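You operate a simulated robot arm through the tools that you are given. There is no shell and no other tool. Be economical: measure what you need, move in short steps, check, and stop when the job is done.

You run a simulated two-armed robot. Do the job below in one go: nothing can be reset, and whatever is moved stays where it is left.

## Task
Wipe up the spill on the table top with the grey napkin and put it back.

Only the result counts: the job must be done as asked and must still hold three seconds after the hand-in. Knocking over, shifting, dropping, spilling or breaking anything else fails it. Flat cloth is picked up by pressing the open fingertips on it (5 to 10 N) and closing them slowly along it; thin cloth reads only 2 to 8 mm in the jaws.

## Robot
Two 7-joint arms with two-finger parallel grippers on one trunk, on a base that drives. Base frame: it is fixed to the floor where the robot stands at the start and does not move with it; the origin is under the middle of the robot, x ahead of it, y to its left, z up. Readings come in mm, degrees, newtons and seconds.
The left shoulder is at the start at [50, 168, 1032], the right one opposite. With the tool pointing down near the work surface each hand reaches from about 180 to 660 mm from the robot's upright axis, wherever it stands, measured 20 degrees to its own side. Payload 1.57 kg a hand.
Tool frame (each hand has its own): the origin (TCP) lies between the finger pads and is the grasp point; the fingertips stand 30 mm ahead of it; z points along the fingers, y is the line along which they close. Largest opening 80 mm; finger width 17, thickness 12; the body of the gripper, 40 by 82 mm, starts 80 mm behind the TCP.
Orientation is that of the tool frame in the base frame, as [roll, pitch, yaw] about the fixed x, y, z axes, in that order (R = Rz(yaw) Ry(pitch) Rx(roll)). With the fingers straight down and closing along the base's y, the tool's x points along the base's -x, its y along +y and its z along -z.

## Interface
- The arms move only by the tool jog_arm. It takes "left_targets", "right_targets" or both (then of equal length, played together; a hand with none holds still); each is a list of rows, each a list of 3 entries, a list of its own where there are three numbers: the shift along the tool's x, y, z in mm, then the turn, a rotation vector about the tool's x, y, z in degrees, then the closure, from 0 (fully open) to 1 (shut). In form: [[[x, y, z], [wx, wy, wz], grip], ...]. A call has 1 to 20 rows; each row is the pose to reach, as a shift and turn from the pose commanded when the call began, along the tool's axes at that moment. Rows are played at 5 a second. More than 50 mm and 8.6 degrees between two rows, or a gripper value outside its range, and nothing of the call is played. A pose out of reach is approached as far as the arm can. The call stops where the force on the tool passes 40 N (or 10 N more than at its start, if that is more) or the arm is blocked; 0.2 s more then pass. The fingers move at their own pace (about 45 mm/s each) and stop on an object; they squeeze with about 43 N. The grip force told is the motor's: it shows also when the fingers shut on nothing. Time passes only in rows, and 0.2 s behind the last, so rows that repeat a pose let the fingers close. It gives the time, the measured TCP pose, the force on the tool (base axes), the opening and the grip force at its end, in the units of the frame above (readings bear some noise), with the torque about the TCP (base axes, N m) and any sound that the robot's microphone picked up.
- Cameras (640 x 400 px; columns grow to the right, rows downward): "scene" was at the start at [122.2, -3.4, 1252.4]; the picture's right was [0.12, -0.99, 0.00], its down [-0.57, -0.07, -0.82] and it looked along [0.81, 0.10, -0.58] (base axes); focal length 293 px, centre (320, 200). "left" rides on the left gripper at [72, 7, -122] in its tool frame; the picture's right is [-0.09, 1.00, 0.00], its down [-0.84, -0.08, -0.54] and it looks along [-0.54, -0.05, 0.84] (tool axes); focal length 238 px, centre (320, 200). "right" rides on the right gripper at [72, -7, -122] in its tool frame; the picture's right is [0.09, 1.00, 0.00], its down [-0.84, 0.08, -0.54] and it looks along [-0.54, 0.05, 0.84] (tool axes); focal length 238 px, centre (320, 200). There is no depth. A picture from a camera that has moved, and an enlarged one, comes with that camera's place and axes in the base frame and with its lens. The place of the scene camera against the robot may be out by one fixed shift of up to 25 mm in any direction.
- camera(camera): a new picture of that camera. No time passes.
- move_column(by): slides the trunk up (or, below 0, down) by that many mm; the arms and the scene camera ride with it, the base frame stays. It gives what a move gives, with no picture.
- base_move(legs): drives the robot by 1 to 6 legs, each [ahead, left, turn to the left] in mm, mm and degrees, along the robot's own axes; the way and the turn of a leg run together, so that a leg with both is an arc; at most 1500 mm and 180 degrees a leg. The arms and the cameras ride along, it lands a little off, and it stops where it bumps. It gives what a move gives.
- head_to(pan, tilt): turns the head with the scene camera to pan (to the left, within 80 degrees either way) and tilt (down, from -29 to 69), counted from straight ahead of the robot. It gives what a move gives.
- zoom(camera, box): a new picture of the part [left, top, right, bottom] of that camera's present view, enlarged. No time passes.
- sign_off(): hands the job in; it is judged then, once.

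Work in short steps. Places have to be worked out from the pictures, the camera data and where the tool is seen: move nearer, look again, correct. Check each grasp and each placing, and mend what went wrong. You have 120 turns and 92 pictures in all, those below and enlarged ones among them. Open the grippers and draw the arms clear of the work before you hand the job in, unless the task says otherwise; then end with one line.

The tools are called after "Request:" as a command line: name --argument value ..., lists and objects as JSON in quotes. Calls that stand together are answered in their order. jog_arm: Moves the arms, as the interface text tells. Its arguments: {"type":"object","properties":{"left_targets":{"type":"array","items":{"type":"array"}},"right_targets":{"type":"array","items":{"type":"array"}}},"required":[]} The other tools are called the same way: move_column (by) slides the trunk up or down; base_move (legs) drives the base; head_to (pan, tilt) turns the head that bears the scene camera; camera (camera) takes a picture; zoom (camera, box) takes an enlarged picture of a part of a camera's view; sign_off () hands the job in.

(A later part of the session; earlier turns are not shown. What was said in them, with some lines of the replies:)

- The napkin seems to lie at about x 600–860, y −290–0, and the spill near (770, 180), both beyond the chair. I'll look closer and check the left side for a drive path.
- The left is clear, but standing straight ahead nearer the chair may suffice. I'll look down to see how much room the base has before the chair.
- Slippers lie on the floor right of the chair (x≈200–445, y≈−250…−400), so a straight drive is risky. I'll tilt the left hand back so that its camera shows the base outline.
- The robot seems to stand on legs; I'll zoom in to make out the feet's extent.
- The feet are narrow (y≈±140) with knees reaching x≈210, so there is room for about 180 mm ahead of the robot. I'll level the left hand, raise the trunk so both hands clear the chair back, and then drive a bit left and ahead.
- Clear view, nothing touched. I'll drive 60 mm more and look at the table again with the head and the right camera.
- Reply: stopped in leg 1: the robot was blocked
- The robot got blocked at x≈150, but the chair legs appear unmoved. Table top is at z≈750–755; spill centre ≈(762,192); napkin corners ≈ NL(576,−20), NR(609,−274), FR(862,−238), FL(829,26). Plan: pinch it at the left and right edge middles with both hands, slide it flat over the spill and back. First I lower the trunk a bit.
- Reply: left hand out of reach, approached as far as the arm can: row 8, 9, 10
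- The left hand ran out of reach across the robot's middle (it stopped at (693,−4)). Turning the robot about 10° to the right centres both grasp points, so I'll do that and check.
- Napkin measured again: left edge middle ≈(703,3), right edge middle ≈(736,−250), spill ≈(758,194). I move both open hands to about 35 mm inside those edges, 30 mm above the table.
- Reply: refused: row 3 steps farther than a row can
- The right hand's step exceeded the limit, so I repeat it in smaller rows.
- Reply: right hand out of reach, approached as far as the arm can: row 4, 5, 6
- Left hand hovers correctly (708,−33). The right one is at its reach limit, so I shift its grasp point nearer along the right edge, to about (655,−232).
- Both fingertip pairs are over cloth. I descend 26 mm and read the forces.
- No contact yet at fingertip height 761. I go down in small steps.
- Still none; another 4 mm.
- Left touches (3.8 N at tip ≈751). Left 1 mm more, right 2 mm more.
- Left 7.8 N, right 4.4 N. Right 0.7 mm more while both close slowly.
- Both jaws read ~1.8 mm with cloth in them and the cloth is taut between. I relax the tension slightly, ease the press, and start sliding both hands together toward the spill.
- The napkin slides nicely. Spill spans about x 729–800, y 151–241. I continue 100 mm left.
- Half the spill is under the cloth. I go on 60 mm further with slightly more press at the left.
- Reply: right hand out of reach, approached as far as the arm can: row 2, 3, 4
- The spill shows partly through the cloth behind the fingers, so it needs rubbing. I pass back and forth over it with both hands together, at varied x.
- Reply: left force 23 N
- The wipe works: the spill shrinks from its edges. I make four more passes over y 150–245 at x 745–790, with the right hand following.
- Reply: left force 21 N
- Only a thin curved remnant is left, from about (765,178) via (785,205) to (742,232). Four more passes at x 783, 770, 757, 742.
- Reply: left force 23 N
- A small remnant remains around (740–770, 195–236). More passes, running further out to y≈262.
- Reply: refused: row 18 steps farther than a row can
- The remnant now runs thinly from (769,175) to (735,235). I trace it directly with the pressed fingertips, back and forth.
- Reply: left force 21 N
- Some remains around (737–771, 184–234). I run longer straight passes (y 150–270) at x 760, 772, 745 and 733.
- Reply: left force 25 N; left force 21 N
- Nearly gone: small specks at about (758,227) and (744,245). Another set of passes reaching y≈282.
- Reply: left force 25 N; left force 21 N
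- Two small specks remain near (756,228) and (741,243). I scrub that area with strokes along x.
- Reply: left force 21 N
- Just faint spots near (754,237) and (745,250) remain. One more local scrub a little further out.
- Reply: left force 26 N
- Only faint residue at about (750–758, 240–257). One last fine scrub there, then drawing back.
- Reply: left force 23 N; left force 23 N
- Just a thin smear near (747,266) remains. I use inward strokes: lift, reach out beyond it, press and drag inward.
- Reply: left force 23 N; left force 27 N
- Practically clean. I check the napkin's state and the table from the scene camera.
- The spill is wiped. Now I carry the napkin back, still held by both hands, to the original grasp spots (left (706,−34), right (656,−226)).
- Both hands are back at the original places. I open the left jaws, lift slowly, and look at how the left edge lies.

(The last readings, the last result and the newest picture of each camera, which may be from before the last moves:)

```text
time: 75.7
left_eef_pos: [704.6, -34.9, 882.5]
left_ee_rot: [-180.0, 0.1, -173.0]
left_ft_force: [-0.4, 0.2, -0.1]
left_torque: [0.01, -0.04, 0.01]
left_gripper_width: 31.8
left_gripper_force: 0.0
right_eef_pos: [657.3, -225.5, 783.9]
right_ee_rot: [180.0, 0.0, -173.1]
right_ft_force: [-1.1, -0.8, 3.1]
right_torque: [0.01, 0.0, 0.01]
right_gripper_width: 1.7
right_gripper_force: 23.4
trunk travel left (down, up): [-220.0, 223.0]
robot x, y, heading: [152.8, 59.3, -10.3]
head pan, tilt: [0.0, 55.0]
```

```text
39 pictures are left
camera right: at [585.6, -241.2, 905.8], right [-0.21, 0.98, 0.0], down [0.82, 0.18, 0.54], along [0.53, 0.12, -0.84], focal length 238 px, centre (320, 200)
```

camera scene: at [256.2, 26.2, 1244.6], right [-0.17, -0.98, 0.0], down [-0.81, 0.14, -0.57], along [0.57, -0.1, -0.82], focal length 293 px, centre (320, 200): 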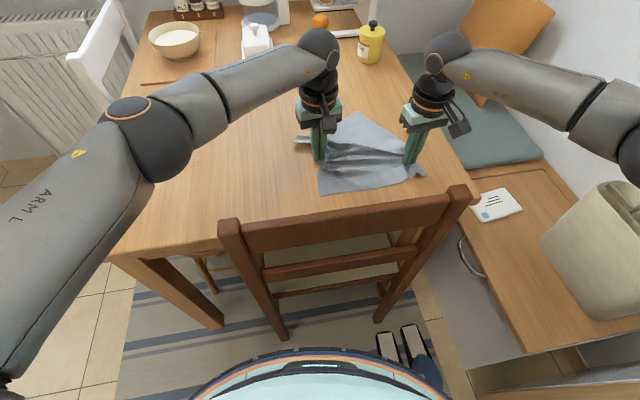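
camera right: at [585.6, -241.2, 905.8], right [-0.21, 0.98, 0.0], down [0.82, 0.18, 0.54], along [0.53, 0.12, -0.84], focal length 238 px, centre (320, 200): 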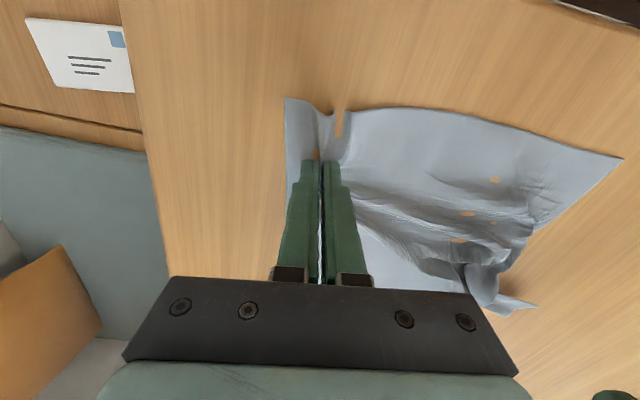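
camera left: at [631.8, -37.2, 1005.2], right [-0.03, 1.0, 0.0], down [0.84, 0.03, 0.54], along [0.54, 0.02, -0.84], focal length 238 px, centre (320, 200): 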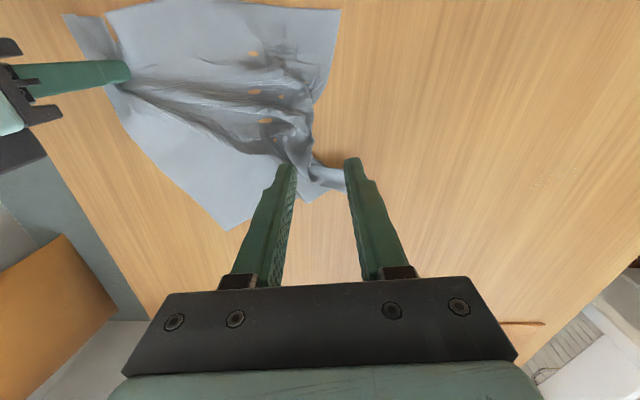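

The left‑far corner is folded and the far side drawn in a bit. I release the right hand too and then see what needs straightening.

Request:
jog_arm --right_targets '[[[0, 0, 0], [0, 0, 0], 0.8], [[0, 0, 0], [0, 0, 0], 0.6], [[0, 0, 0], [0, 0, 0], 0.6], [[0, 0, -10], [0, 0, 0], 0.6], [[0, 0, -30], [0, 0, 0], 0.6], [[0, 0, -60], [0, 0, 0], 0.6], [[0, 0, -100], [0, 0, 0], 0.6], [[0, 0, -140], [0, 0, 0], 0.6]]' --left_targets '[[[0, 0, 0], [0, 0, 0], 0.6], [[0, 0, 0], [0, 0, 0], 0.6], [[0, 0, 0], [0, 0, 0], 0.6], [[0, 20, 0], [0, 0, 0], 0.6], [[0, 40, 0], [0, 0, 0], 0.6], [[0, 60, 0], [0, 0, 0], 0.6], [[0, 90, 0], [0, 0, 0], 0.6], [[0, 120, 0], [0, 0, 0], 0.6]]'

Request:
camera --camera "right"

Request:
camera --camera "left"

Request:
zoom --camera "scene" --box '[160, 60, 480, 260]'

```text
time: 77.5
left_eef_pos: [690.4, 85.6, 882.1]
left_ee_rot: [-179.9, 0.1, -173.1]
left_ft_force: [0.1, -0.6, 0.0]
left_torque: [0.02, -0.03, 0.01]
left_gripper_width: 31.9
left_gripper_force: 0.0
right_eef_pos: [656.5, -223.1, 922.1]
right_ee_rot: [-180.0, -0.1, -172.9]
right_ft_force: [-1.2, 0.6, -0.3]
right_torque: [0.02, -0.02, -0.04]
right_gripper_width: 31.9
right_gripper_force: 0.0
trunk travel left (down, up): [-220.0, 223.0]
robot x, y, heading: [154.9, 60.9, -9.9]
head pan, tilt: [0.0, 55.0]
```

```text
38 pictures are left
camera right: at [585.3, -238.7, 1046.0], right [-0.21, 0.98, 0.0], down [0.82, 0.18, 0.54], along [0.53, 0.11, -0.84], focal length 238 px, centre (320, 200)
```

right: 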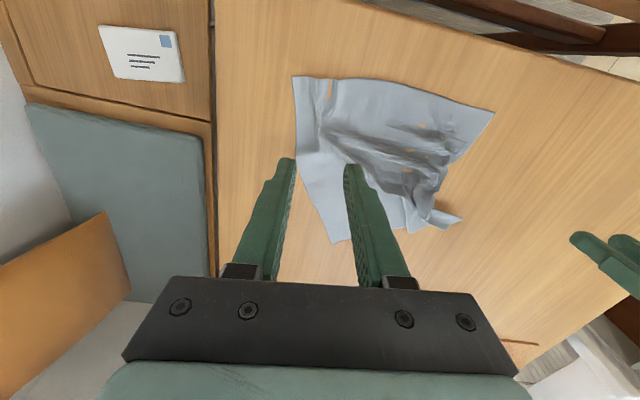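

```text
37 pictures are left
camera left: at [617.5, 83.2, 1003.7], right [-0.03, 1.0, 0.0], down [0.84, 0.03, 0.54], along [0.54, 0.01, -0.84], focal length 238 px, centre (320, 200)
```

left: 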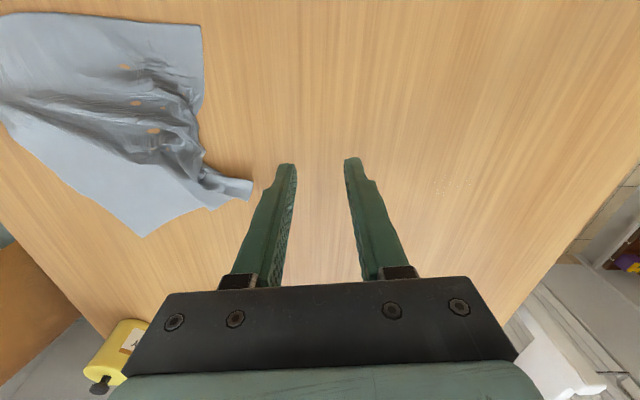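

```text
2.00 times, centred on (320, 160) of scene
camera zoom: at [256.5, 26.5, 1244.5], right [-0.17, -0.98, 0.0], down [-0.81, 0.14, -0.57], along [0.56, -0.1, -0.82], focal length 586 px, centre (320, 280)
```

zoom: 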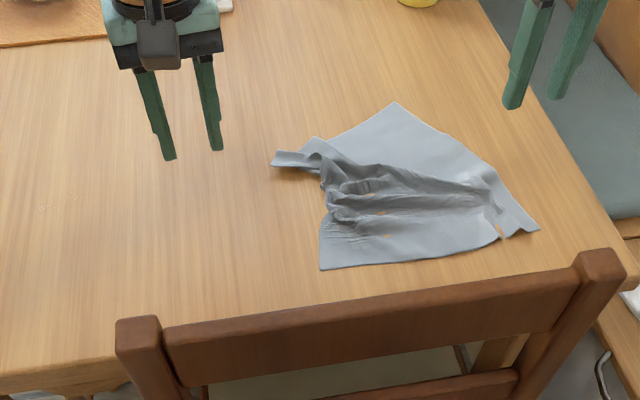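

The table is clean. The napkin is near its place, but its far‑left corner is bunched (flap near (760,−10), should be at (829,26)). I bring the left hand, tilted outward 25° for reach, above that flap.

Request:
jog_arm --left_targets '[[[-10, -26, 10], [0, -8, 0], 0.6], [[-20, -53, 25], [0, -16, 0], 0.6], [[-32, -80, 40], [0, -25, 0], 0.6], [[-42, -105, 50], [0, -25, 0], 0.6], [[-42, -105, 70], [0, -25, 0], 0.6], [[-42, -105, 70], [0, -25, 0], 0.6]]'

Request:
camera --camera "left"

Request:
zoom --camera "scene" --box '[200, 60, 480, 235]'

```text
refused: row 3 steps farther than a row can; nothing moved
```

```text
35 pictures are left
camera left: at [617.5, 83.2, 1003.7], right [-0.03, 1.0, 0.0], down [0.84, 0.03, 0.54], along [0.54, 0.01, -0.84], focal length 238 px, centre (320, 200)
```

left: 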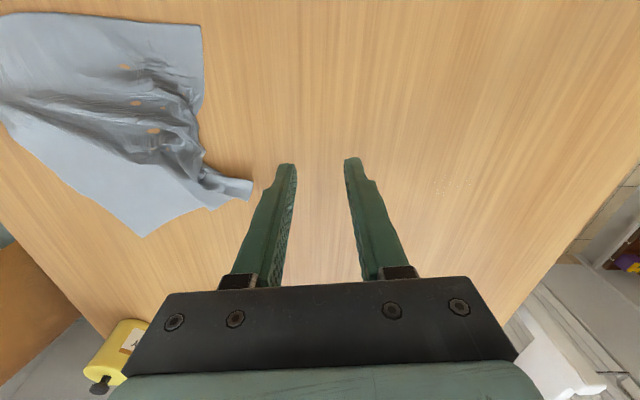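

```text
2.29 times, centred on (340, 148) of scene
camera zoom: at [256.5, 26.5, 1244.5], right [-0.17, -0.98, 0.0], down [-0.81, 0.14, -0.57], along [0.56, -0.1, -0.82], focal length 670 px, centre (274, 320)
```

zoom: 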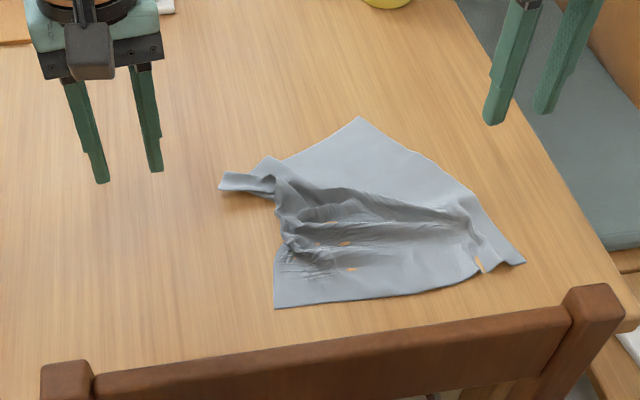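

The turn per row was 9°, a bit too much; I repeat it with smaller turns.

Request:
jog_arm --left_targets '[[[-10, -26, 10], [0, -6, 0], 0.6], [[-20, -53, 25], [0, -12, 0], 0.6], [[-32, -80, 40], [0, -18, 0], 0.6], [[-42, -105, 50], [0, -25, 0], 0.6], [[-42, -105, 70], [0, -25, 0], 0.6], [[-42, -105, 70], [0, -25, 0], 0.6]]'

Request:
camera --camera "left"

```text
time: 78.9
left_eef_pos: [745.3, -15.2, 812.5]
left_ee_rot: [180.0, 25.1, -172.9]
left_ft_force: [0.1, 0.6, -0.1]
left_torque: [0.02, -0.01, 0.02]
left_gripper_width: 32.1
left_gripper_force: 0.3
right_eef_pos: [656.9, -224.0, 923.2]
right_ee_rot: [-180.0, -0.1, -173.0]
right_ft_force: [0.9, 1.1, -0.2]
right_torque: [0.0, 0.01, 0.0]
right_gripper_width: 32.1
right_gripper_force: 0.0
trunk travel left (down, up): [-220.0, 223.0]
robot x, y, heading: [151.5, 63.9, -9.9]
head pan, tilt: [0.0, 55.0]
```

```text
33 pictures are left
camera left: at [628.2, -22.4, 892.6], right [-0.04, 1.0, 0.04], down [0.53, -0.01, 0.85], along [0.85, 0.05, -0.53], focal length 238 px, centre (320, 200)
```

left: 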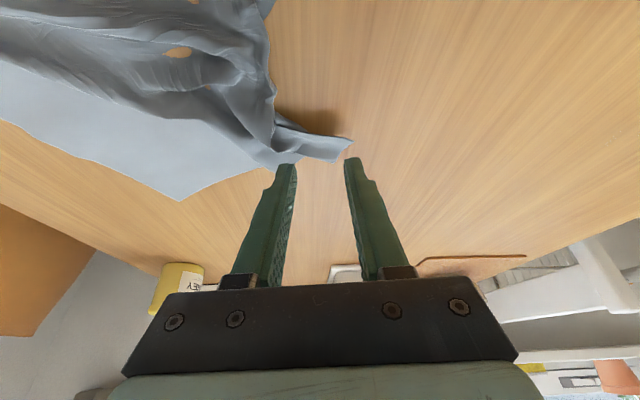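

The flap lies right under the fingers, slightly ahead. I advance along the tilted tool axis toward contact.

Request:
jog_arm --left_targets '[[[1, 0, 12], [0, 0, 0], 0.6], [[2, 0, 24], [0, 0, 0], 0.6], [[2.5, 0, 29], [0, 0, 0], 0.6], [[2.5, 0, 29], [0, 0, 0], 0.6]]'

```text
time: 79.9
left_eef_pos: [755.5, -14.1, 784.3]
left_ee_rot: [-180.0, 25.1, -172.9]
left_ft_force: [0.0, -0.6, -0.1]
left_torque: [-0.01, -0.01, 0.01]
left_gripper_width: 32.2
left_gripper_force: 0.1
right_eef_pos: [656.7, -224.9, 922.7]
right_ee_rot: [180.0, 0.1, -173.0]
right_ft_force: [1.0, 0.5, -0.6]
right_torque: [-0.01, 0.01, -0.02]
right_gripper_width: 31.9
right_gripper_force: 0.0
trunk travel left (down, up): [-220.0, 223.0]
robot x, y, heading: [149.4, 56.3, -9.9]
head pan, tilt: [0.0, 55.0]
```

No contact yet; 3 mm straight down more, then read.

Request:
jog_arm --left_targets '[[[0.8, 0, 1.8], [0, 0, 0], 0.6], [[1.3, 0, 2.8], [0, 0, 0], 0.6], [[1.3, 0, 2.8], [0, 0, 0], 0.6]]'

```text
time: 80.7
left_eef_pos: [754.7, -15.0, 783.0]
left_ee_rot: [-179.9, 25.1, -172.9]
left_ft_force: [0.7, -0.5, 2.7]
left_torque: [-0.02, -0.03, -0.02]
left_gripper_width: 31.8
left_gripper_force: 0.0
right_eef_pos: [657.6, -223.0, 923.4]
right_ee_rot: [180.0, 0.0, -173.0]
right_ft_force: [-0.6, 0.7, 0.0]
right_torque: [0.04, 0.02, -0.01]
right_gripper_width: 32.1
right_gripper_force: 0.0
trunk travel left (down, up): [-220.0, 223.0]
robot x, y, heading: [152.2, 62.5, -9.8]
head pan, tilt: [0.0, 55.0]
```

Contact (2.7 N). One mm more and close slowly.

Request:
jog_arm --left_targets '[[[0.5, 0, 1.1], [0, 0, 0], 0.6], [[0.5, 0, 1.1], [0, 0, 0], 0.66], [[0.5, 0, 1.1], [0, 0, 0], 0.72], [[0.5, 0, 1.1], [0, 0, 0], 0.78], [[0.5, 0, 1.1], [0, 0, 0], 0.84], [[0.5, 0, 1.1], [0, 0, 0], 0.9], [[0.5, 0, 1.1], [0, 0, 0], 0.95], [[0.5, 0, 1.1], [0, 0, 0], 1], [[0.5, 0, 1.1], [0, 0, 0], 1], [[0.5, 0, 1.1], [0, 0, 0], 1]]'

Request:
camera --camera "left"

```text
time: 82.9
left_eef_pos: [754.3, -13.4, 782.2]
left_ee_rot: [-179.9, 25.2, -172.9]
left_ft_force: [1.1, 1.4, 14.4]
left_torque: [-0.01, -0.09, 0.01]
left_gripper_width: 2.7
left_gripper_force: 23.6
right_eef_pos: [656.3, -223.0, 923.3]
right_ee_rot: [-179.9, 0.0, -173.1]
right_ft_force: [-0.1, -0.1, 0.5]
right_torque: [0.03, -0.03, 0.0]
right_gripper_width: 31.8
right_gripper_force: 0.0
trunk travel left (down, up): [-220.0, 223.0]
robot x, y, heading: [149.5, 58.1, -10.0]
head pan, tilt: [0.0, 55.0]
```

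```text
32 pictures are left
camera left: at [637.5, -20.9, 862.2], right [-0.04, 1.0, 0.04], down [0.53, -0.01, 0.85], along [0.85, 0.05, -0.53], focal length 238 px, centre (320, 200)
```

left: 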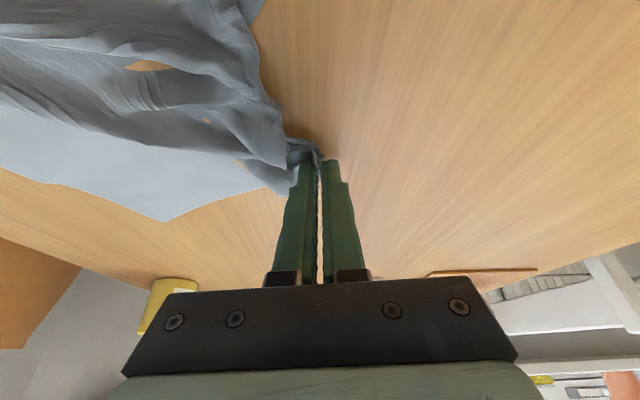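

The flap is gripped (2.7 mm). I pull it gently outward toward the corner's old place, lifted 5 mm.

Request:
jog_arm --left_targets '[[[-14, 8, 5], [0, 0, 0], 1], [[-28, 16, 10], [0, 0, 0], 1], [[-42, 24, 15], [0, 0, 0], 1], [[-56, 33, 20], [0, 0, 0], 1], [[-56, 33, 20], [0, 0, 0], 1]]'

Request:
zoom --camera "scene" --box '[200, 60, 480, 235]'

Request:
camera --camera "left"

```text
time: 84.1
left_eef_pos: [810.1, 26.3, 785.6]
left_ee_rot: [-179.9, 25.0, -173.0]
left_ft_force: [-0.5, 0.0, 0.1]
left_torque: [-0.03, -0.02, 0.04]
left_gripper_width: 2.4
left_gripper_force: 24.2
right_eef_pos: [656.2, -222.7, 922.8]
right_ee_rot: [-180.0, 0.0, -173.0]
right_ft_force: [0.2, -0.6, -0.6]
right_torque: [-0.01, -0.03, 0.0]
right_gripper_width: 32.2
right_gripper_force: 0.1
trunk travel left (down, up): [-220.0, 223.0]
robot x, y, heading: [151.6, 59.4, -10.2]
head pan, tilt: [0.0, 55.0]
```

```text
2.29 times, centred on (340, 148) of scene
camera zoom: at [256.7, 26.1, 1244.5], right [-0.17, -0.98, 0.0], down [-0.81, 0.14, -0.57], along [0.56, -0.1, -0.82], focal length 670 px, centre (274, 320)
```

zoom: 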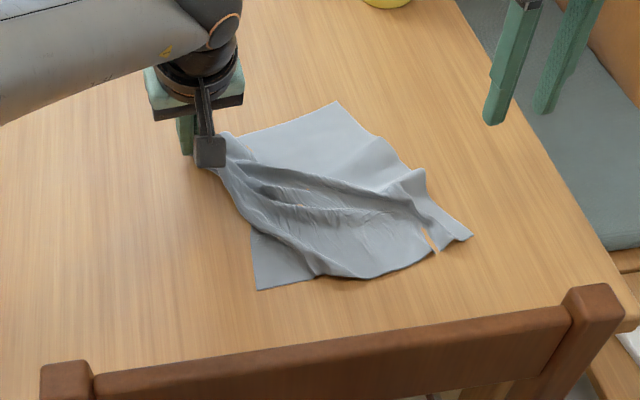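

```text
30 pictures are left
camera left: at [693.0, 19.1, 866.3], right [-0.04, 1.0, 0.04], down [0.53, -0.01, 0.85], along [0.84, 0.05, -0.53], focal length 238 px, centre (320, 200)
```

left: 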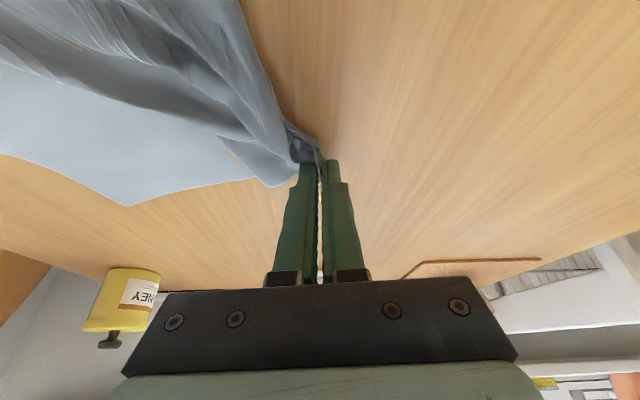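

The left hand now holds the far‑left corner about at its old place. Next I'll grab the near‑right corner with the right hand and pull diagonally to flatten; a look from the right camera first.

Request:
camera --camera "right"

```text
29 pictures are left
camera right: at [585.4, -239.2, 1045.4], right [-0.21, 0.98, 0.0], down [0.82, 0.18, 0.54], along [0.53, 0.12, -0.84], focal length 238 px, centre (320, 200)
```

right: 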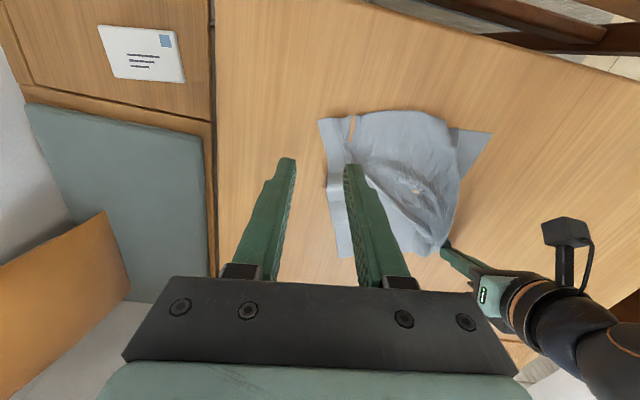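

Near‑right corner is at ≈(659,−222), should be (611,−274). I move the right hand down over a point just inside it, (680,−190).

Request:
jog_arm --right_targets '[[[-10, 10, 35], [0, 0, 0], 0.6], [[-20, 20, 70], [0, 0, 0], 0.6], [[-27, 29, 105], [0, 0, 0], 0.6], [[-27, 29, 130], [0, 0, 0], 0.6], [[-27, 29, 136], [0, 0, 0], 0.6], [[-27, 29, 136], [0, 0, 0], 0.6]]'

Request:
camera --camera "right"

```text
time: 85.5
left_eef_pos: [810.3, 25.1, 786.3]
left_ee_rot: [-179.9, 25.1, -173.0]
left_ft_force: [-0.7, -0.5, -0.4]
left_torque: [0.02, 0.0, -0.02]
left_gripper_width: 2.4
left_gripper_force: 24.1
right_eef_pos: [681.1, -193.2, 785.4]
right_ee_rot: [180.0, 0.0, -173.0]
right_ft_force: [0.3, -0.6, -0.2]
right_torque: [-0.02, 0.02, 0.0]
right_gripper_width: 32.0
right_gripper_force: 0.1
trunk travel left (down, up): [-220.0, 223.0]
robot x, y, heading: [151.7, 60.8, -9.8]
head pan, tilt: [0.0, 55.0]
```

```text
28 pictures are left
camera right: at [609.5, -208.4, 909.2], right [-0.21, 0.98, 0.0], down [0.82, 0.18, 0.54], along [0.53, 0.12, -0.84], focal length 238 px, centre (320, 200)
```

right: 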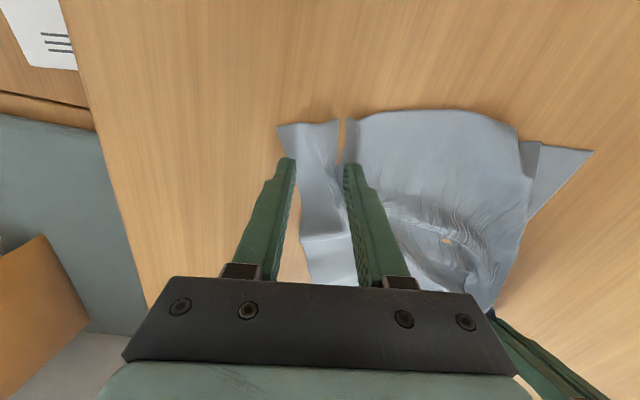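

The outer finger is just at the edge; I shift 8 mm inward and press down.

Request:
jog_arm --right_targets '[[[0, 8, 0], [0, 0, 0], 0.6], [[0, 8, 4], [0, 0, 0], 0.6], [[0, 8, 6.5], [0, 0, 0], 0.6], [[0, 8, 6.5], [0, 0, 0], 0.6]]'

```text
time: 86.5
left_eef_pos: [810.0, 25.8, 786.2]
left_ee_rot: [-179.9, 25.1, -173.0]
left_ft_force: [-0.3, 0.4, -0.2]
left_torque: [-0.01, -0.01, 0.03]
left_gripper_width: 2.3
left_gripper_force: 24.6
right_eef_pos: [680.0, -184.7, 781.6]
right_ee_rot: [-179.9, 0.2, -173.0]
right_ft_force: [-0.6, -0.8, 8.4]
right_torque: [-0.12, 0.01, -0.01]
right_gripper_width: 32.0
right_gripper_force: 0.0
trunk travel left (down, up): [-220.0, 223.0]
robot x, y, heading: [150.6, 58.9, -10.0]
head pan, tilt: [0.0, 55.0]
```

Pressing with 8.4 N; now I close slowly, then pull diagonally by about (−45,−50).

Request:
jog_arm --right_targets '[[[0, 0, 0], [0, 0, 0], 0.66], [[0, 0, 0], [0, 0, 0], 0.72], [[0, 0, 0], [0, 0, 0], 0.78], [[0, 0, 0], [0, 0, 0], 0.84], [[0, 0, 0], [0, 0, 0], 0.9], [[0, 0, 0], [0, 0, 0], 0.95], [[0, 0, 0], [0, 0, 0], 1], [[0, 0, 0], [0, 0, 0], 1], [[0, 0, -3], [0, 0, 0], 1], [[12, -10, -4], [0, 0, 0], 1], [[24, -20, -4], [0, 0, 0], 1], [[36, -30, -4], [0, 0, 0], 1], [[44, -38, -4], [0, 0, 0], 1], [[44, -38, -4], [0, 0, 0], 1]]'

Request:
camera --camera "right"

Request:
zoom --camera "scene" --box '[200, 60, 480, 235]'

```text
time: 89.5
left_eef_pos: [810.1, 24.9, 785.9]
left_ee_rot: [-179.8, 24.9, -173.1]
left_ft_force: [-6.7, -10.2, 0.0]
left_torque: [-0.28, 0.21, -0.04]
left_gripper_width: 2.7
left_gripper_force: 23.9
right_eef_pos: [641.6, -228.0, 784.7]
right_ee_rot: [179.9, 0.2, -172.9]
right_ft_force: [6.1, 10.6, -1.0]
right_torque: [0.26, -0.14, 0.11]
right_gripper_width: 2.0
right_gripper_force: 23.6
trunk travel left (down, up): [-220.0, 223.0]
robot x, y, heading: [151.6, 60.8, -10.2]
head pan, tilt: [0.0, 55.0]
```

```text
27 pictures are left
camera right: at [570.0, -243.0, 907.2], right [-0.21, 0.98, 0.0], down [0.82, 0.18, 0.54], along [0.53, 0.12, -0.84], focal length 238 px, centre (320, 200)
```

right: 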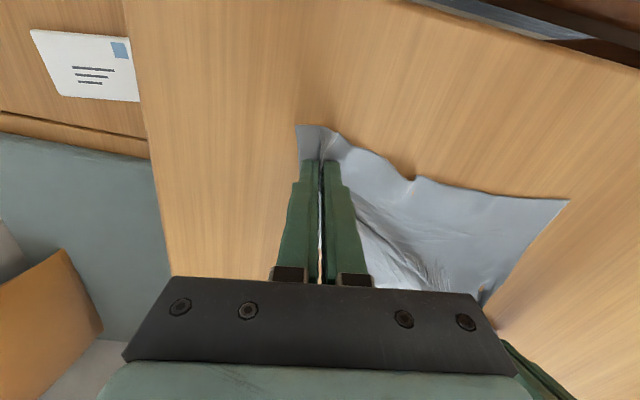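

```text
2.29 times, centred on (340, 148) of scene
camera zoom: at [256.7, 26.1, 1244.5], right [-0.17, -0.98, 0.0], down [-0.81, 0.14, -0.57], along [0.56, -0.1, -0.82], focal length 670 px, centre (274, 320)
```

zoom: 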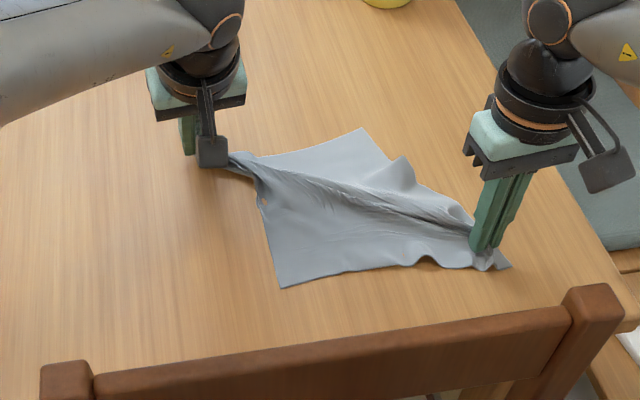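

The diagonal is taut, the near half is flat. I ease off a little, then release both hands and lift them.

Request:
jog_arm --left_targets '[[[2, -2, 0], [0, 0, 0], 1], [[2, -2, 0], [0, 0, 0], 0.8], [[2, -2, 0], [0, 0, 0], 0.5], [[2, -2, 0], [0, 0, 0], 0.5], [[0, -2, -15], [0, 0, 0], 0.5], [[0, -2, -40], [0, 0, 0], 0.5], [[0, 18, -70], [0, 0, 0], 0.5], [[0, 48, -100], [0, 0, 0], 0.5], [[0, 80, -120], [0, 0, 0], 0.5], [[0, 110, -120], [0, 0, 0], 0.5]]' --right_targets '[[[-2, 2, 0], [0, 0, 0], 1], [[-2, 2, 3], [0, 0, 0], 0.8], [[-2, 2, 3], [0, 0, 0], 0.5], [[-2, 2, 3], [0, 0, 0], 0.5], [[-2, 2, -15], [0, 0, 0], 0.5], [[-2, 2, -40], [0, 0, 0], 0.5], [[-2, 2, -70], [0, 0, 0], 0.5], [[-2, 2, -100], [0, 0, 0], 0.5], [[-2, 2, -140], [0, 0, 0], 0.5], [[-2, 2, -140], [0, 0, 0], 0.5]]'

Request:
camera --camera "right"

Request:
zoom --camera "scene" --box '[200, 60, 480, 235]'

```text
time: 91.7
left_eef_pos: [745.6, 130.3, 895.1]
left_ee_rot: [-179.9, 25.1, -173.0]
left_ft_force: [-1.2, 0.5, -0.8]
left_torque: [0.01, 0.01, -0.02]
left_gripper_width: 39.9
left_gripper_force: 0.1
right_eef_pos: [642.7, -225.6, 923.8]
right_ee_rot: [-180.0, -0.1, -173.0]
right_ft_force: [0.2, -0.5, 1.3]
right_torque: [0.03, 0.04, 0.04]
right_gripper_width: 40.0
right_gripper_force: 0.2
trunk travel left (down, up): [-220.0, 223.0]
robot x, y, heading: [149.6, 63.1, -9.7]
head pan, tilt: [0.0, 55.0]
```

```text
25 pictures are left
camera right: at [571.3, -241.1, 1047.8], right [-0.21, 0.98, 0.0], down [0.82, 0.18, 0.54], along [0.53, 0.12, -0.84], focal length 238 px, centre (320, 200)
```

right: 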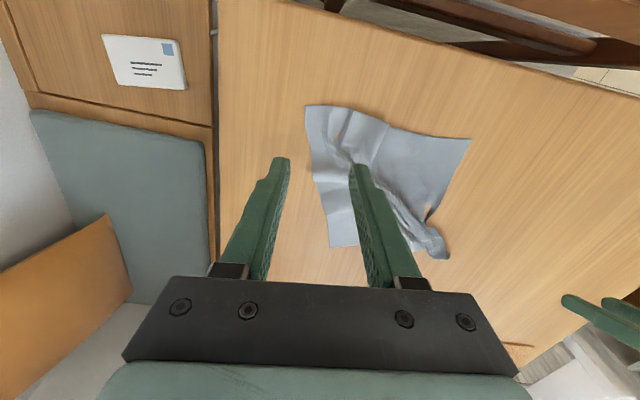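

```text
2.29 times, centred on (340, 148) of scene
camera zoom: at [256.7, 26.4, 1244.5], right [-0.17, -0.98, 0.0], down [-0.81, 0.14, -0.57], along [0.56, -0.1, -0.82], focal length 670 px, centre (274, 320)
```

zoom: 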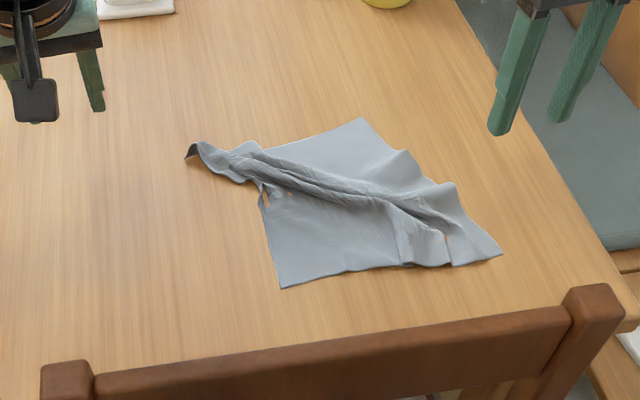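

Now the other diagonal needs spreading: near‑left corner at (629,−31) should go to (576,−20), far‑right at (843,−154) to (862,−238). I bring the left hand over the near‑left corner and the tilted right hand toward the far‑right corner.

Request:
jog_arm --left_targets '[[[23, -28, 5], [0, 5, 0], 0.6], [[46, -56, 10], [0, 10, 0], 0.6], [[69, -84, 14], [0, 15, 0], 0.6], [[92, -112, 19], [0, 20, 0], 0.6], [[114, -140, 24], [0, 25, 0], 0.6], [[136, -168, 28], [0, 25, 0], 0.6], [[136, -168, 28], [0, 25, 0], 0.6]]' --right_targets '[[[-28, 8, 10], [0, -6, 0], 0.6], [[-56, 16, 25], [0, -12, 0], 0.6], [[-84, 24, 45], [0, -18, 0], 0.6], [[-110, 32, 65], [0, -24, 0], 0.6], [[-134, 40, 88], [0, -30, 0], 0.6], [[-153, 40, 110], [0, -30, 0], 0.6], [[-153, 40, 110], [0, -30, 0], 0.6]]'

Request:
camera --camera "right"

Request:
camera --camera "left"

```text
time: 93.3
left_eef_pos: [656.4, -50.8, 811.9]
left_ee_rot: [-180.0, 0.0, -173.0]
left_ft_force: [-0.6, 0.5, -0.6]
left_torque: [-0.02, 0.01, -0.01]
left_gripper_width: 32.1
left_gripper_force: 0.1
right_eef_pos: [790.2, -167.1, 814.3]
right_ee_rot: [-180.0, 30.1, -173.0]
right_ft_force: [0.4, -0.6, 0.6]
right_torque: [0.03, -0.01, 0.0]
right_gripper_width: 32.0
right_gripper_force: 0.2
trunk travel left (down, up): [-220.0, 223.0]
robot x, y, heading: [150.3, 62.4, -9.9]
head pan, tilt: [0.0, 55.0]
```

```text
23 pictures are left
camera right: at [667.9, -189.2, 884.7], right [-0.2, 0.98, -0.05], down [0.44, 0.13, 0.89], along [0.88, 0.16, -0.46], focal length 238 px, centre (320, 200)
```

right: 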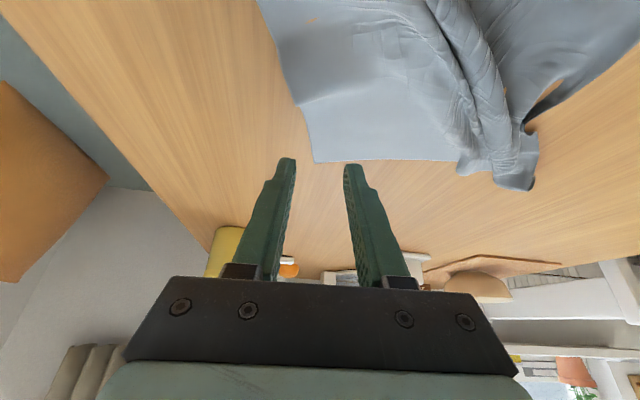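

```text
22 pictures are left
camera left: at [583.6, -53.0, 934.2], right [-0.03, 1.0, 0.0], down [0.84, 0.03, 0.54], along [0.54, 0.02, -0.84], focal length 238 px, centre (320, 200)
```

left: 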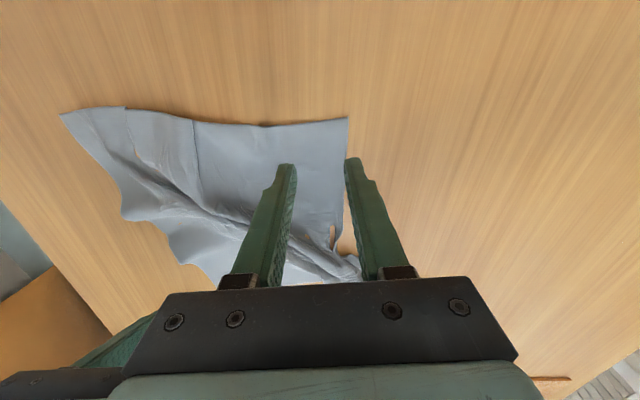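

Both are in reach. I shift each a bit inward and descend to just above the cloth.

Request:
jog_arm --left_targets '[[[0, -6, 10], [0, 0, 0], 0.6], [[0, -12, 20], [0, 0, 0], 0.6], [[0, -12, 27], [0, 0, 0], 0.6], [[0, -12, 27], [0, 0, 0], 0.6]]' --right_targets '[[[0, 6, 10], [0, 0, 0], 0.6], [[1, 12, 20], [0, 0, 0], 0.6], [[1, 12, 29], [0, 0, 0], 0.6], [[1, 12, 29], [0, 0, 0], 0.6]]'

Request:
jog_arm --left_targets '[[[0, 0, 2], [0, 0, 0], 0.6], [[0, 0, 3.5], [0, 0, 0], 0.6], [[0, 0, 3.5], [0, 0, 0], 0.6]]' --right_targets '[[[1, 0, 1.7], [0, 0, 0], 0.6], [[1.5, 0, 2.6], [0, 0, 0], 0.6], [[1.5, 0, 2.6], [0, 0, 0], 0.6]]'

```text
time: 94.3
left_eef_pos: [656.8, -62.5, 784.4]
left_ee_rot: [-179.8, 0.1, -173.0]
left_ft_force: [-0.2, 0.4, -0.4]
left_torque: [-0.01, 0.01, -0.02]
left_gripper_width: 31.8
left_gripper_force: 0.0
right_eef_pos: [802.3, -154.7, 787.5]
right_ee_rot: [-180.0, 30.1, -173.0]
right_ft_force: [-0.1, -0.1, -0.3]
right_torque: [-0.02, 0.03, -0.03]
right_gripper_width: 31.9
right_gripper_force: 0.1
trunk travel left (down, up): [-220.0, 223.0]
robot x, y, heading: [147.6, 61.7, -10.3]
head pan, tilt: [0.0, 55.0]
```

```text
time: 95.1
left_eef_pos: [656.2, -62.8, 781.3]
left_ee_rot: [-179.9, 0.1, -173.1]
left_ft_force: [-0.8, 0.4, -0.2]
left_torque: [0.02, 0.01, -0.02]
left_gripper_width: 32.2
left_gripper_force: 0.1
right_eef_pos: [802.9, -153.7, 785.0]
right_ee_rot: [179.9, 30.0, -173.1]
right_ft_force: [-0.2, 0.6, 0.3]
right_torque: [0.01, 0.0, 0.0]
right_gripper_width: 31.9
right_gripper_force: 0.0
trunk travel left (down, up): [-220.0, 223.0]
robot x, y, heading: [150.9, 59.0, -9.7]
head pan, tilt: [0.0, 55.0]
```

No contact yet on either; 2 mm (left) and 3 mm (right) more.

Request:
jog_arm --left_targets '[[[0, 0, 1], [0, 0, 0], 0.6], [[0, 0, 2], [0, 0, 0], 0.6], [[0, 0, 2], [0, 0, 0], 0.6]]' --right_targets '[[[1, 0, 1.7], [0, 0, 0], 0.6], [[1.5, 0, 2.6], [0, 0, 0], 0.6], [[1.5, 0, 2.6], [0, 0, 0], 0.6]]'

```text
time: 95.9
left_eef_pos: [657.5, -62.9, 781.2]
left_ee_rot: [-179.9, 0.2, -173.0]
left_ft_force: [-1.6, 0.6, 9.4]
left_torque: [0.27, 0.04, 0.04]
left_gripper_width: 31.9
left_gripper_force: 0.0
right_eef_pos: [802.8, -153.1, 783.3]
right_ee_rot: [180.0, 30.2, -173.0]
right_ft_force: [-0.2, -0.3, -0.5]
right_torque: [-0.01, 0.0, 0.0]
right_gripper_width: 32.0
right_gripper_force: 0.1
trunk travel left (down, up): [-220.0, 223.0]
robot x, y, heading: [153.4, 60.8, -10.0]
head pan, tilt: [0.0, 55.0]
```

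Left presses at 9.4 N; the right needs about 3 mm more.

Request:
jog_arm --right_targets '[[[1, 0, 1.7], [0, 0, 0], 0.6], [[1.6, 0, 2.8], [0, 0, 0], 0.6], [[1.6, 0, 2.8], [0, 0, 0], 0.6]]'

```text
time: 96.7
left_eef_pos: [657.8, -62.9, 781.6]
left_ee_rot: [-179.8, 0.3, -173.0]
left_ft_force: [1.5, -0.2, 14.3]
left_torque: [0.32, -0.05, -0.02]
left_gripper_width: 32.2
left_gripper_force: 0.0
right_eef_pos: [801.7, -153.3, 781.7]
right_ee_rot: [-179.9, 30.3, -173.0]
right_ft_force: [-0.7, -0.3, 4.0]
right_torque: [-0.08, 0.02, -0.03]
right_gripper_width: 31.9
right_gripper_force: 0.1
trunk travel left (down, up): [-220.0, 223.0]
robot x, y, heading: [151.3, 56.1, -10.0]
head pan, tilt: [0.0, 55.0]
```

Now I close both slowly.

Request:
jog_arm --left_targets '[[[0, 0, -0.5], [0, 0, 0], 0.6], [[0, 0, -0.5], [0, 0, 0], 0.66], [[0, 0, -0.5], [0, 0, 0], 0.72], [[0, 0, -0.5], [0, 0, 0], 0.78], [[0, 0, -0.5], [0, 0, 0], 0.84], [[0, 0, -0.5], [0, 0, 0], 0.9], [[0, 0, -0.5], [0, 0, 0], 0.95], [[0, 0, -0.5], [0, 0, 0], 1], [[0, 0, -0.5], [0, 0, 0], 1], [[0, 0, -2], [0, 0, 0], 1]]' --right_targets '[[[0.4, 0, 0.8], [0, 0, 0], 0.6], [[0.4, 0, 0.8], [0, 0, 0], 0.66], [[0.4, 0, 0.8], [0, 0, 0], 0.72], [[0.4, 0, 0.8], [0, 0, 0], 0.78], [[0.4, 0, 0.8], [0, 0, 0], 0.84], [[0.4, 0, 0.8], [0, 0, 0], 0.9], [[0.4, 0, 0.8], [0, 0, 0], 0.95], [[0.4, 0, 0.8], [0, 0, 0], 1], [[0.4, 0, 0.8], [0, 0, 0], 1], [[-0.5, 0, -1], [0, 0, 0], 1]]'

Request:
jog_arm --left_targets '[[[11, 4, -2], [0, 0, 0], 1], [[22, 8, -2], [0, 0, 0], 1], [[33, 13, -2], [0, 0, 0], 1], [[43, 17, -2], [0, 0, 0], 1], [[43, 17, -2], [0, 0, 0], 1]]' --right_targets '[[[-2, -16, -1], [0, 0, 0], 1], [[-4, -32, 0], [0, 0, 0], 1], [[-6, -46, 0], [0, 0, 0], 1], [[-7, -58, 1], [0, 0, 0], 1], [[-7, -58, 1], [0, 0, 0], 1]]'

Request:
zoom --camera "scene" --box '[200, 60, 480, 235]'

```text
time: 98.9
left_eef_pos: [657.1, -63.2, 782.2]
left_ee_rot: [-180.0, 0.1, -173.0]
left_ft_force: [0.3, 0.1, 0.4]
left_torque: [-0.04, 0.04, -0.03]
left_gripper_width: 2.3
left_gripper_force: 23.8
right_eef_pos: [801.5, -154.3, 781.2]
right_ee_rot: [180.0, 30.1, -173.1]
right_ft_force: [0.5, -3.1, 12.6]
right_torque: [-0.04, -0.12, -0.02]
right_gripper_width: 1.7
right_gripper_force: 23.6
trunk travel left (down, up): [-220.0, 223.0]
robot x, y, heading: [155.4, 64.3, -10.0]
head pan, tilt: [0.0, 55.0]
```

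```text
time: 100.1
left_eef_pos: [613.6, -52.1, 784.0]
left_ee_rot: [-179.8, 0.1, -173.0]
left_ft_force: [0.4, 0.5, 0.3]
left_torque: [-0.01, -0.02, 0.0]
left_gripper_width: 1.9
left_gripper_force: 23.8
right_eef_pos: [814.3, -211.0, 781.3]
right_ee_rot: [180.0, 29.8, -173.0]
right_ft_force: [-0.4, 1.3, 1.3]
right_torque: [0.03, 0.0, 0.03]
right_gripper_width: 1.9
right_gripper_force: 23.6
trunk travel left (down, up): [-220.0, 223.0]
robot x, y, heading: [155.4, 57.9, -9.9]
head pan, tilt: [0.0, 55.0]
```

```text
2.29 times, centred on (340, 148) of scene
camera zoom: at [256.6, 26.2, 1244.5], right [-0.17, -0.98, 0.0], down [-0.81, 0.14, -0.57], along [0.56, -0.1, -0.82], focal length 670 px, centre (274, 320)
```

zoom: 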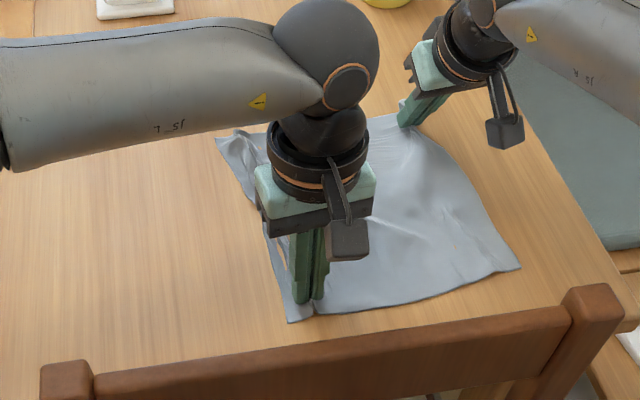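

Much flatter now. A little more pull apart, then release both.

Request:
jog_arm --left_targets '[[[6, 3, 0], [0, 0, 0], 1], [[12, 6, 0], [0, 0, 0], 1], [[12, 6, 0], [0, 0, 0], 1]]' --right_targets '[[[-2, -8, 1], [0, 0, 0], 1], [[-4, -15, 2], [0, 0, 0], 1], [[-4, -15, 2], [0, 0, 0], 1]]'

Request:
jog_arm --left_targets '[[[0, 0, 1], [0, 0, 0], 0.8], [[0, 0, 1], [0, 0, 0], 0.5], [[0, 0, 1], [0, 0, 0], 0.5], [[0, 0, -15], [0, 0, 0], 0.5], [[0, 0, -45], [0, 0, 0], 0.5], [[0, 20, -85], [0, 0, 0], 0.5], [[0, 50, -115], [0, 0, 0], 0.5], [[0, 90, -130], [0, 0, 0], 0.5], [[0, 130, -130], [0, 0, 0], 0.5]]' --right_targets '[[[0, 0, 0], [0, 0, 0], 0.8], [[0, 0, 0], [0, 0, 0], 0.5], [[0, 0, 0], [0, 0, 0], 0.5], [[-3, 0, -12], [0, 0, 0], 0.5], [[-8, 0, -40], [0, 0, 0], 0.5], [[-8, 0, -80], [0, 0, 0], 0.5], [[-8, 0, -115], [0, 0, 0], 0.5], [[-8, 0, -130], [0, 0, 0], 0.5], [[-8, 0, -130], [0, 0, 0], 0.5]]'

Request:
zoom --camera "scene" --box '[160, 60, 480, 260]'

Request:
camera --camera "left"

```text
time: 100.9
left_eef_pos: [600.0, -47.6, 783.7]
left_ee_rot: [-179.9, 0.1, -172.9]
left_ft_force: [1.3, -0.2, 0.4]
left_torque: [0.0, -0.06, 0.03]
left_gripper_width: 1.7
left_gripper_force: 23.5
right_eef_pos: [818.6, -218.2, 783.2]
right_ee_rot: [-180.0, 30.0, -173.0]
right_ft_force: [-1.6, 0.5, 0.2]
right_torque: [0.03, 0.02, 0.02]
right_gripper_width: 1.8
right_gripper_force: 23.6
right hand out of reach, approached as far as the arm can: row 2, 3
trunk travel left (down, up): [-220.0, 223.0]
robot x, y, heading: [149.5, 62.1, -10.2]
head pan, tilt: [0.0, 55.0]
```

```text
time: 102.9
left_eef_pos: [583.3, 81.7, 914.0]
left_ee_rot: [-179.9, 0.1, -173.0]
left_ft_force: [0.6, -0.6, 0.2]
left_torque: [0.0, 0.0, 0.02]
left_gripper_width: 40.1
left_gripper_force: 0.1
right_eef_pos: [761.8, -226.1, 899.9]
right_ee_rot: [180.0, 30.1, -173.0]
right_ft_force: [0.8, -0.2, -0.2]
right_torque: [0.01, 0.01, 0.0]
right_gripper_width: 40.0
right_gripper_force: 0.1
trunk travel left (down, up): [-220.0, 223.0]
robot x, y, heading: [152.8, 58.3, -10.1]
head pan, tilt: [0.0, 55.0]
```

```text
2.00 times, centred on (320, 160) of scene
camera zoom: at [256.7, 26.5, 1244.6], right [-0.17, -0.98, 0.0], down [-0.81, 0.14, -0.57], along [0.56, -0.1, -0.82], focal length 586 px, centre (320, 280)
```

zoom: 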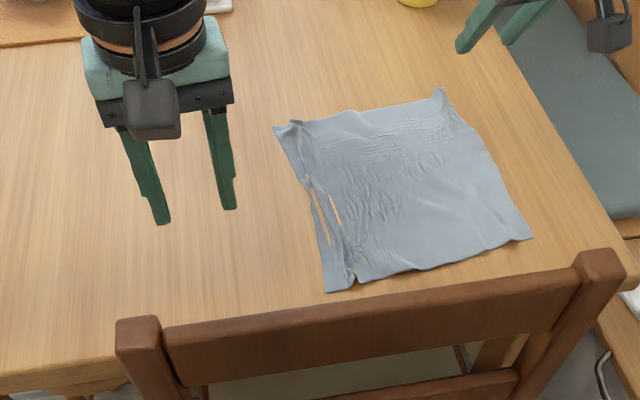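

```text
19 pictures are left
camera left: at [510.7, 80.8, 1037.0], right [-0.03, 1.0, 0.0], down [0.84, 0.03, 0.54], along [0.54, 0.02, -0.84], focal length 238 px, centre (320, 200)
```

left: 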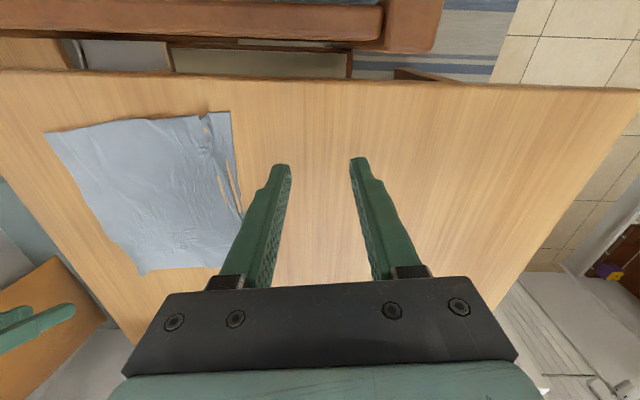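

The napkin lies flat again within about 1–2 cm of its original corners. I check the spill spot once more.

Request:
zoom --camera "left" --box '[370, 120, 530, 220]'

Request:
zoom --camera "scene" --box '[160, 120, 280, 195]'

```text
4.00 times, centred on (450, 170) of left
camera zoom: at [510.7, 80.8, 1037.0], right [-0.03, 1.0, 0.0], down [0.84, 0.03, 0.54], along [0.54, 0.02, -0.84], focal length 953 px, centre (-200, 320)
```

zoom: 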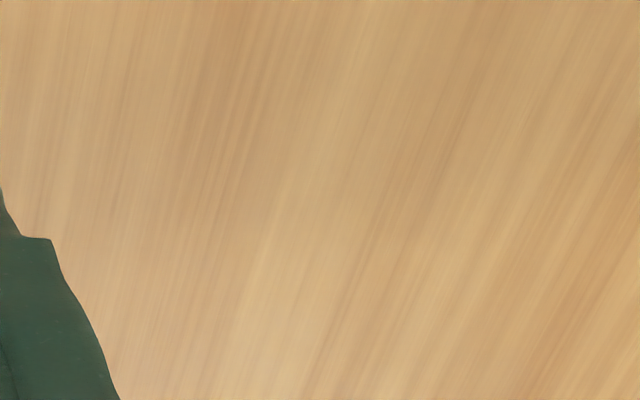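

```text
5.33 times, centred on (220, 158) of scene
camera zoom: at [256.7, 26.5, 1244.6], right [-0.17, -0.98, 0.0], down [-0.81, 0.14, -0.57], along [0.56, -0.1, -0.82], focal length 1563 px, centre (853, 427)
```

zoom: 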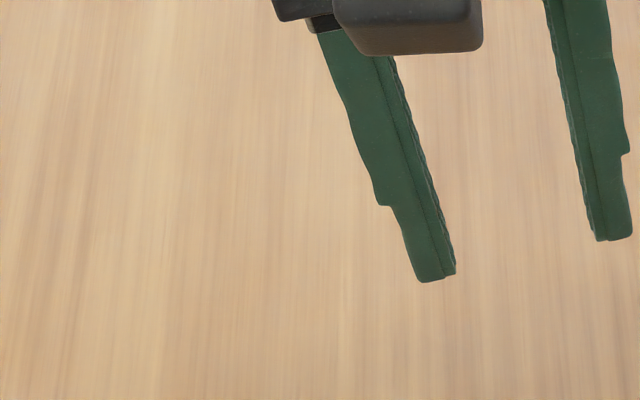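

My left zoom missed the exact spot; one more, aimed at it.

Request:
zoom --camera "left" --box '[380, 195, 476, 255]'

```text
6.67 times, centred on (428, 225) of left
camera zoom: at [510.7, 80.8, 1037.0], right [-0.03, 1.0, 0.0], down [0.84, 0.03, 0.54], along [0.54, 0.02, -0.84], focal length 1589 px, centre (-400, 33)
```

zoom: 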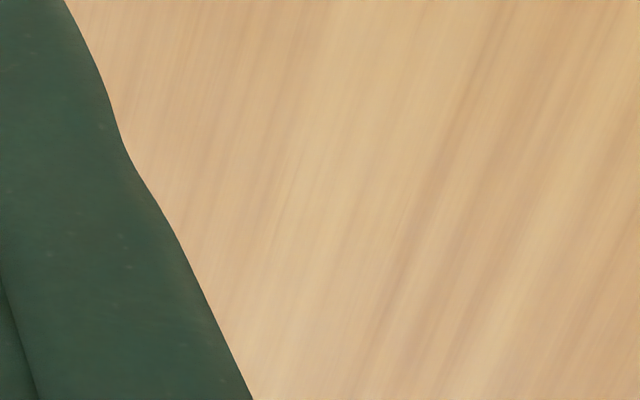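

The spot is clean. I open both grippers, level the right hand, raise the trunk and back off.

Request:
jog_arm --left_targets '[[[0, 10, -10], [0, 0, 0], 0.2], [[0, 20, -20], [0, 0, 0], 0], [[0, 30, -30], [0, 0, 0], 0], [[0, 40, -40], [0, 0, 0], 0], [[0, 40, -40], [0, 0, 0], 0]]' --right_targets '[[[0, 0, -10], [0, 7, 0], 0.2], [[0, 0, -20], [0, 15, 0], 0], [[0, 0, -30], [0, 23, 0], 0], [[0, 0, -40], [0, 30, 0], 0], [[0, 0, -40], [0, 30, 0], 0]]'

Request:
move_column --by 120

Request:
base_move --legs '[[-120, 0, 0]]'

Request:
camera --camera "scene"

```text
time: 104.1
left_eef_pos: [579.1, 124.4, 954.2]
left_ee_rot: [-179.8, 0.1, -173.0]
left_ft_force: [0.0, -0.1, -1.0]
left_torque: [-0.07, 0.0, 0.01]
left_gripper_width: 79.8
left_gripper_force: 0.1
right_eef_pos: [704.3, -192.5, 931.0]
right_ee_rot: [-179.9, -0.2, -173.0]
right_ft_force: [0.1, -0.3, -0.2]
right_torque: [-0.01, 0.02, 0.03]
right_gripper_width: 79.9
right_gripper_force: 0.0
right hand out of reach, approached as far as the arm can: row 3, 4, 5
trunk travel left (down, up): [-220.0, 223.0]
robot x, y, heading: [150.0, 60.9, -9.9]
head pan, tilt: [0.0, 55.0]
```

```text
time: 105.6
left_eef_pos: [578.4, 120.9, 1072.9]
left_ee_rot: [-179.8, 0.1, -173.1]
left_ft_force: [0.7, -0.4, 0.3]
left_torque: [0.0, 0.02, -0.02]
left_gripper_width: 79.9
left_gripper_force: 0.1
right_eef_pos: [705.7, -193.8, 1050.6]
right_ee_rot: [180.0, 0.0, -173.0]
right_ft_force: [-0.4, 0.9, 0.0]
right_torque: [-0.01, 0.02, 0.0]
right_gripper_width: 79.7
right_gripper_force: 0.0
trunk travel left (down, up): [-340.0, 103.0]
robot x, y, heading: [151.8, 58.4, -10.2]
head pan, tilt: [0.0, 55.0]
```

```text
time: 106.9
left_eef_pos: [460.0, 143.9, 1074.4]
left_ee_rot: [-179.9, 0.1, -173.0]
left_ft_force: [0.0, -1.0, 0.0]
left_torque: [-0.03, -0.04, 0.04]
left_gripper_width: 79.7
left_gripper_force: 0.0
right_eef_pos: [587.1, -171.7, 1052.3]
right_ee_rot: [179.9, 0.1, -173.0]
right_ft_force: [-0.4, 0.6, 0.3]
right_torque: [0.01, -0.05, 0.03]
right_gripper_width: 80.0
right_gripper_force: 0.1
trunk travel left (down, up): [-340.0, 103.0]
robot x, y, heading: [34.9, 81.8, -9.8]
head pan, tilt: [0.0, 55.0]
```

```text
15 pictures are left
camera scene: at [137.9, 47.2, 1364.7], right [-0.17, -0.98, 0.0], down [-0.81, 0.14, -0.57], along [0.57, -0.1, -0.82], focal length 293 px, centre (320, 200)
```

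scene: 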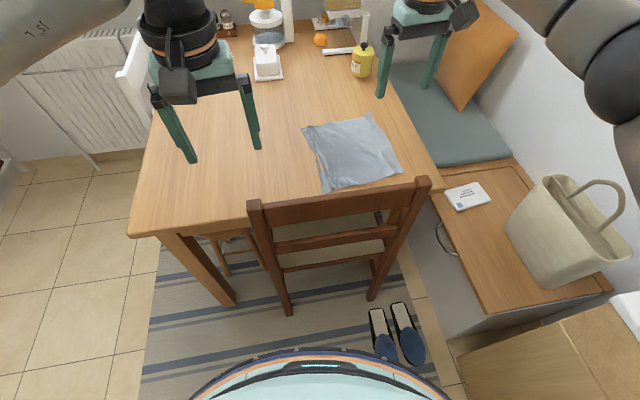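

The table is clean, the napkin lies flat in its place, chair and slippers look undisturbed and both hands are clear and open. I hand it in.

Request:
sign_off

```text
The job is handed in.
```

I wiped up the spill with the grey napkin and laid the napkin back flat, with its corners within about 1–3 cm of where they were. The final close-ups show a clean table, and the chair and slippers look unmoved. The base did stop short against something once on the way in.
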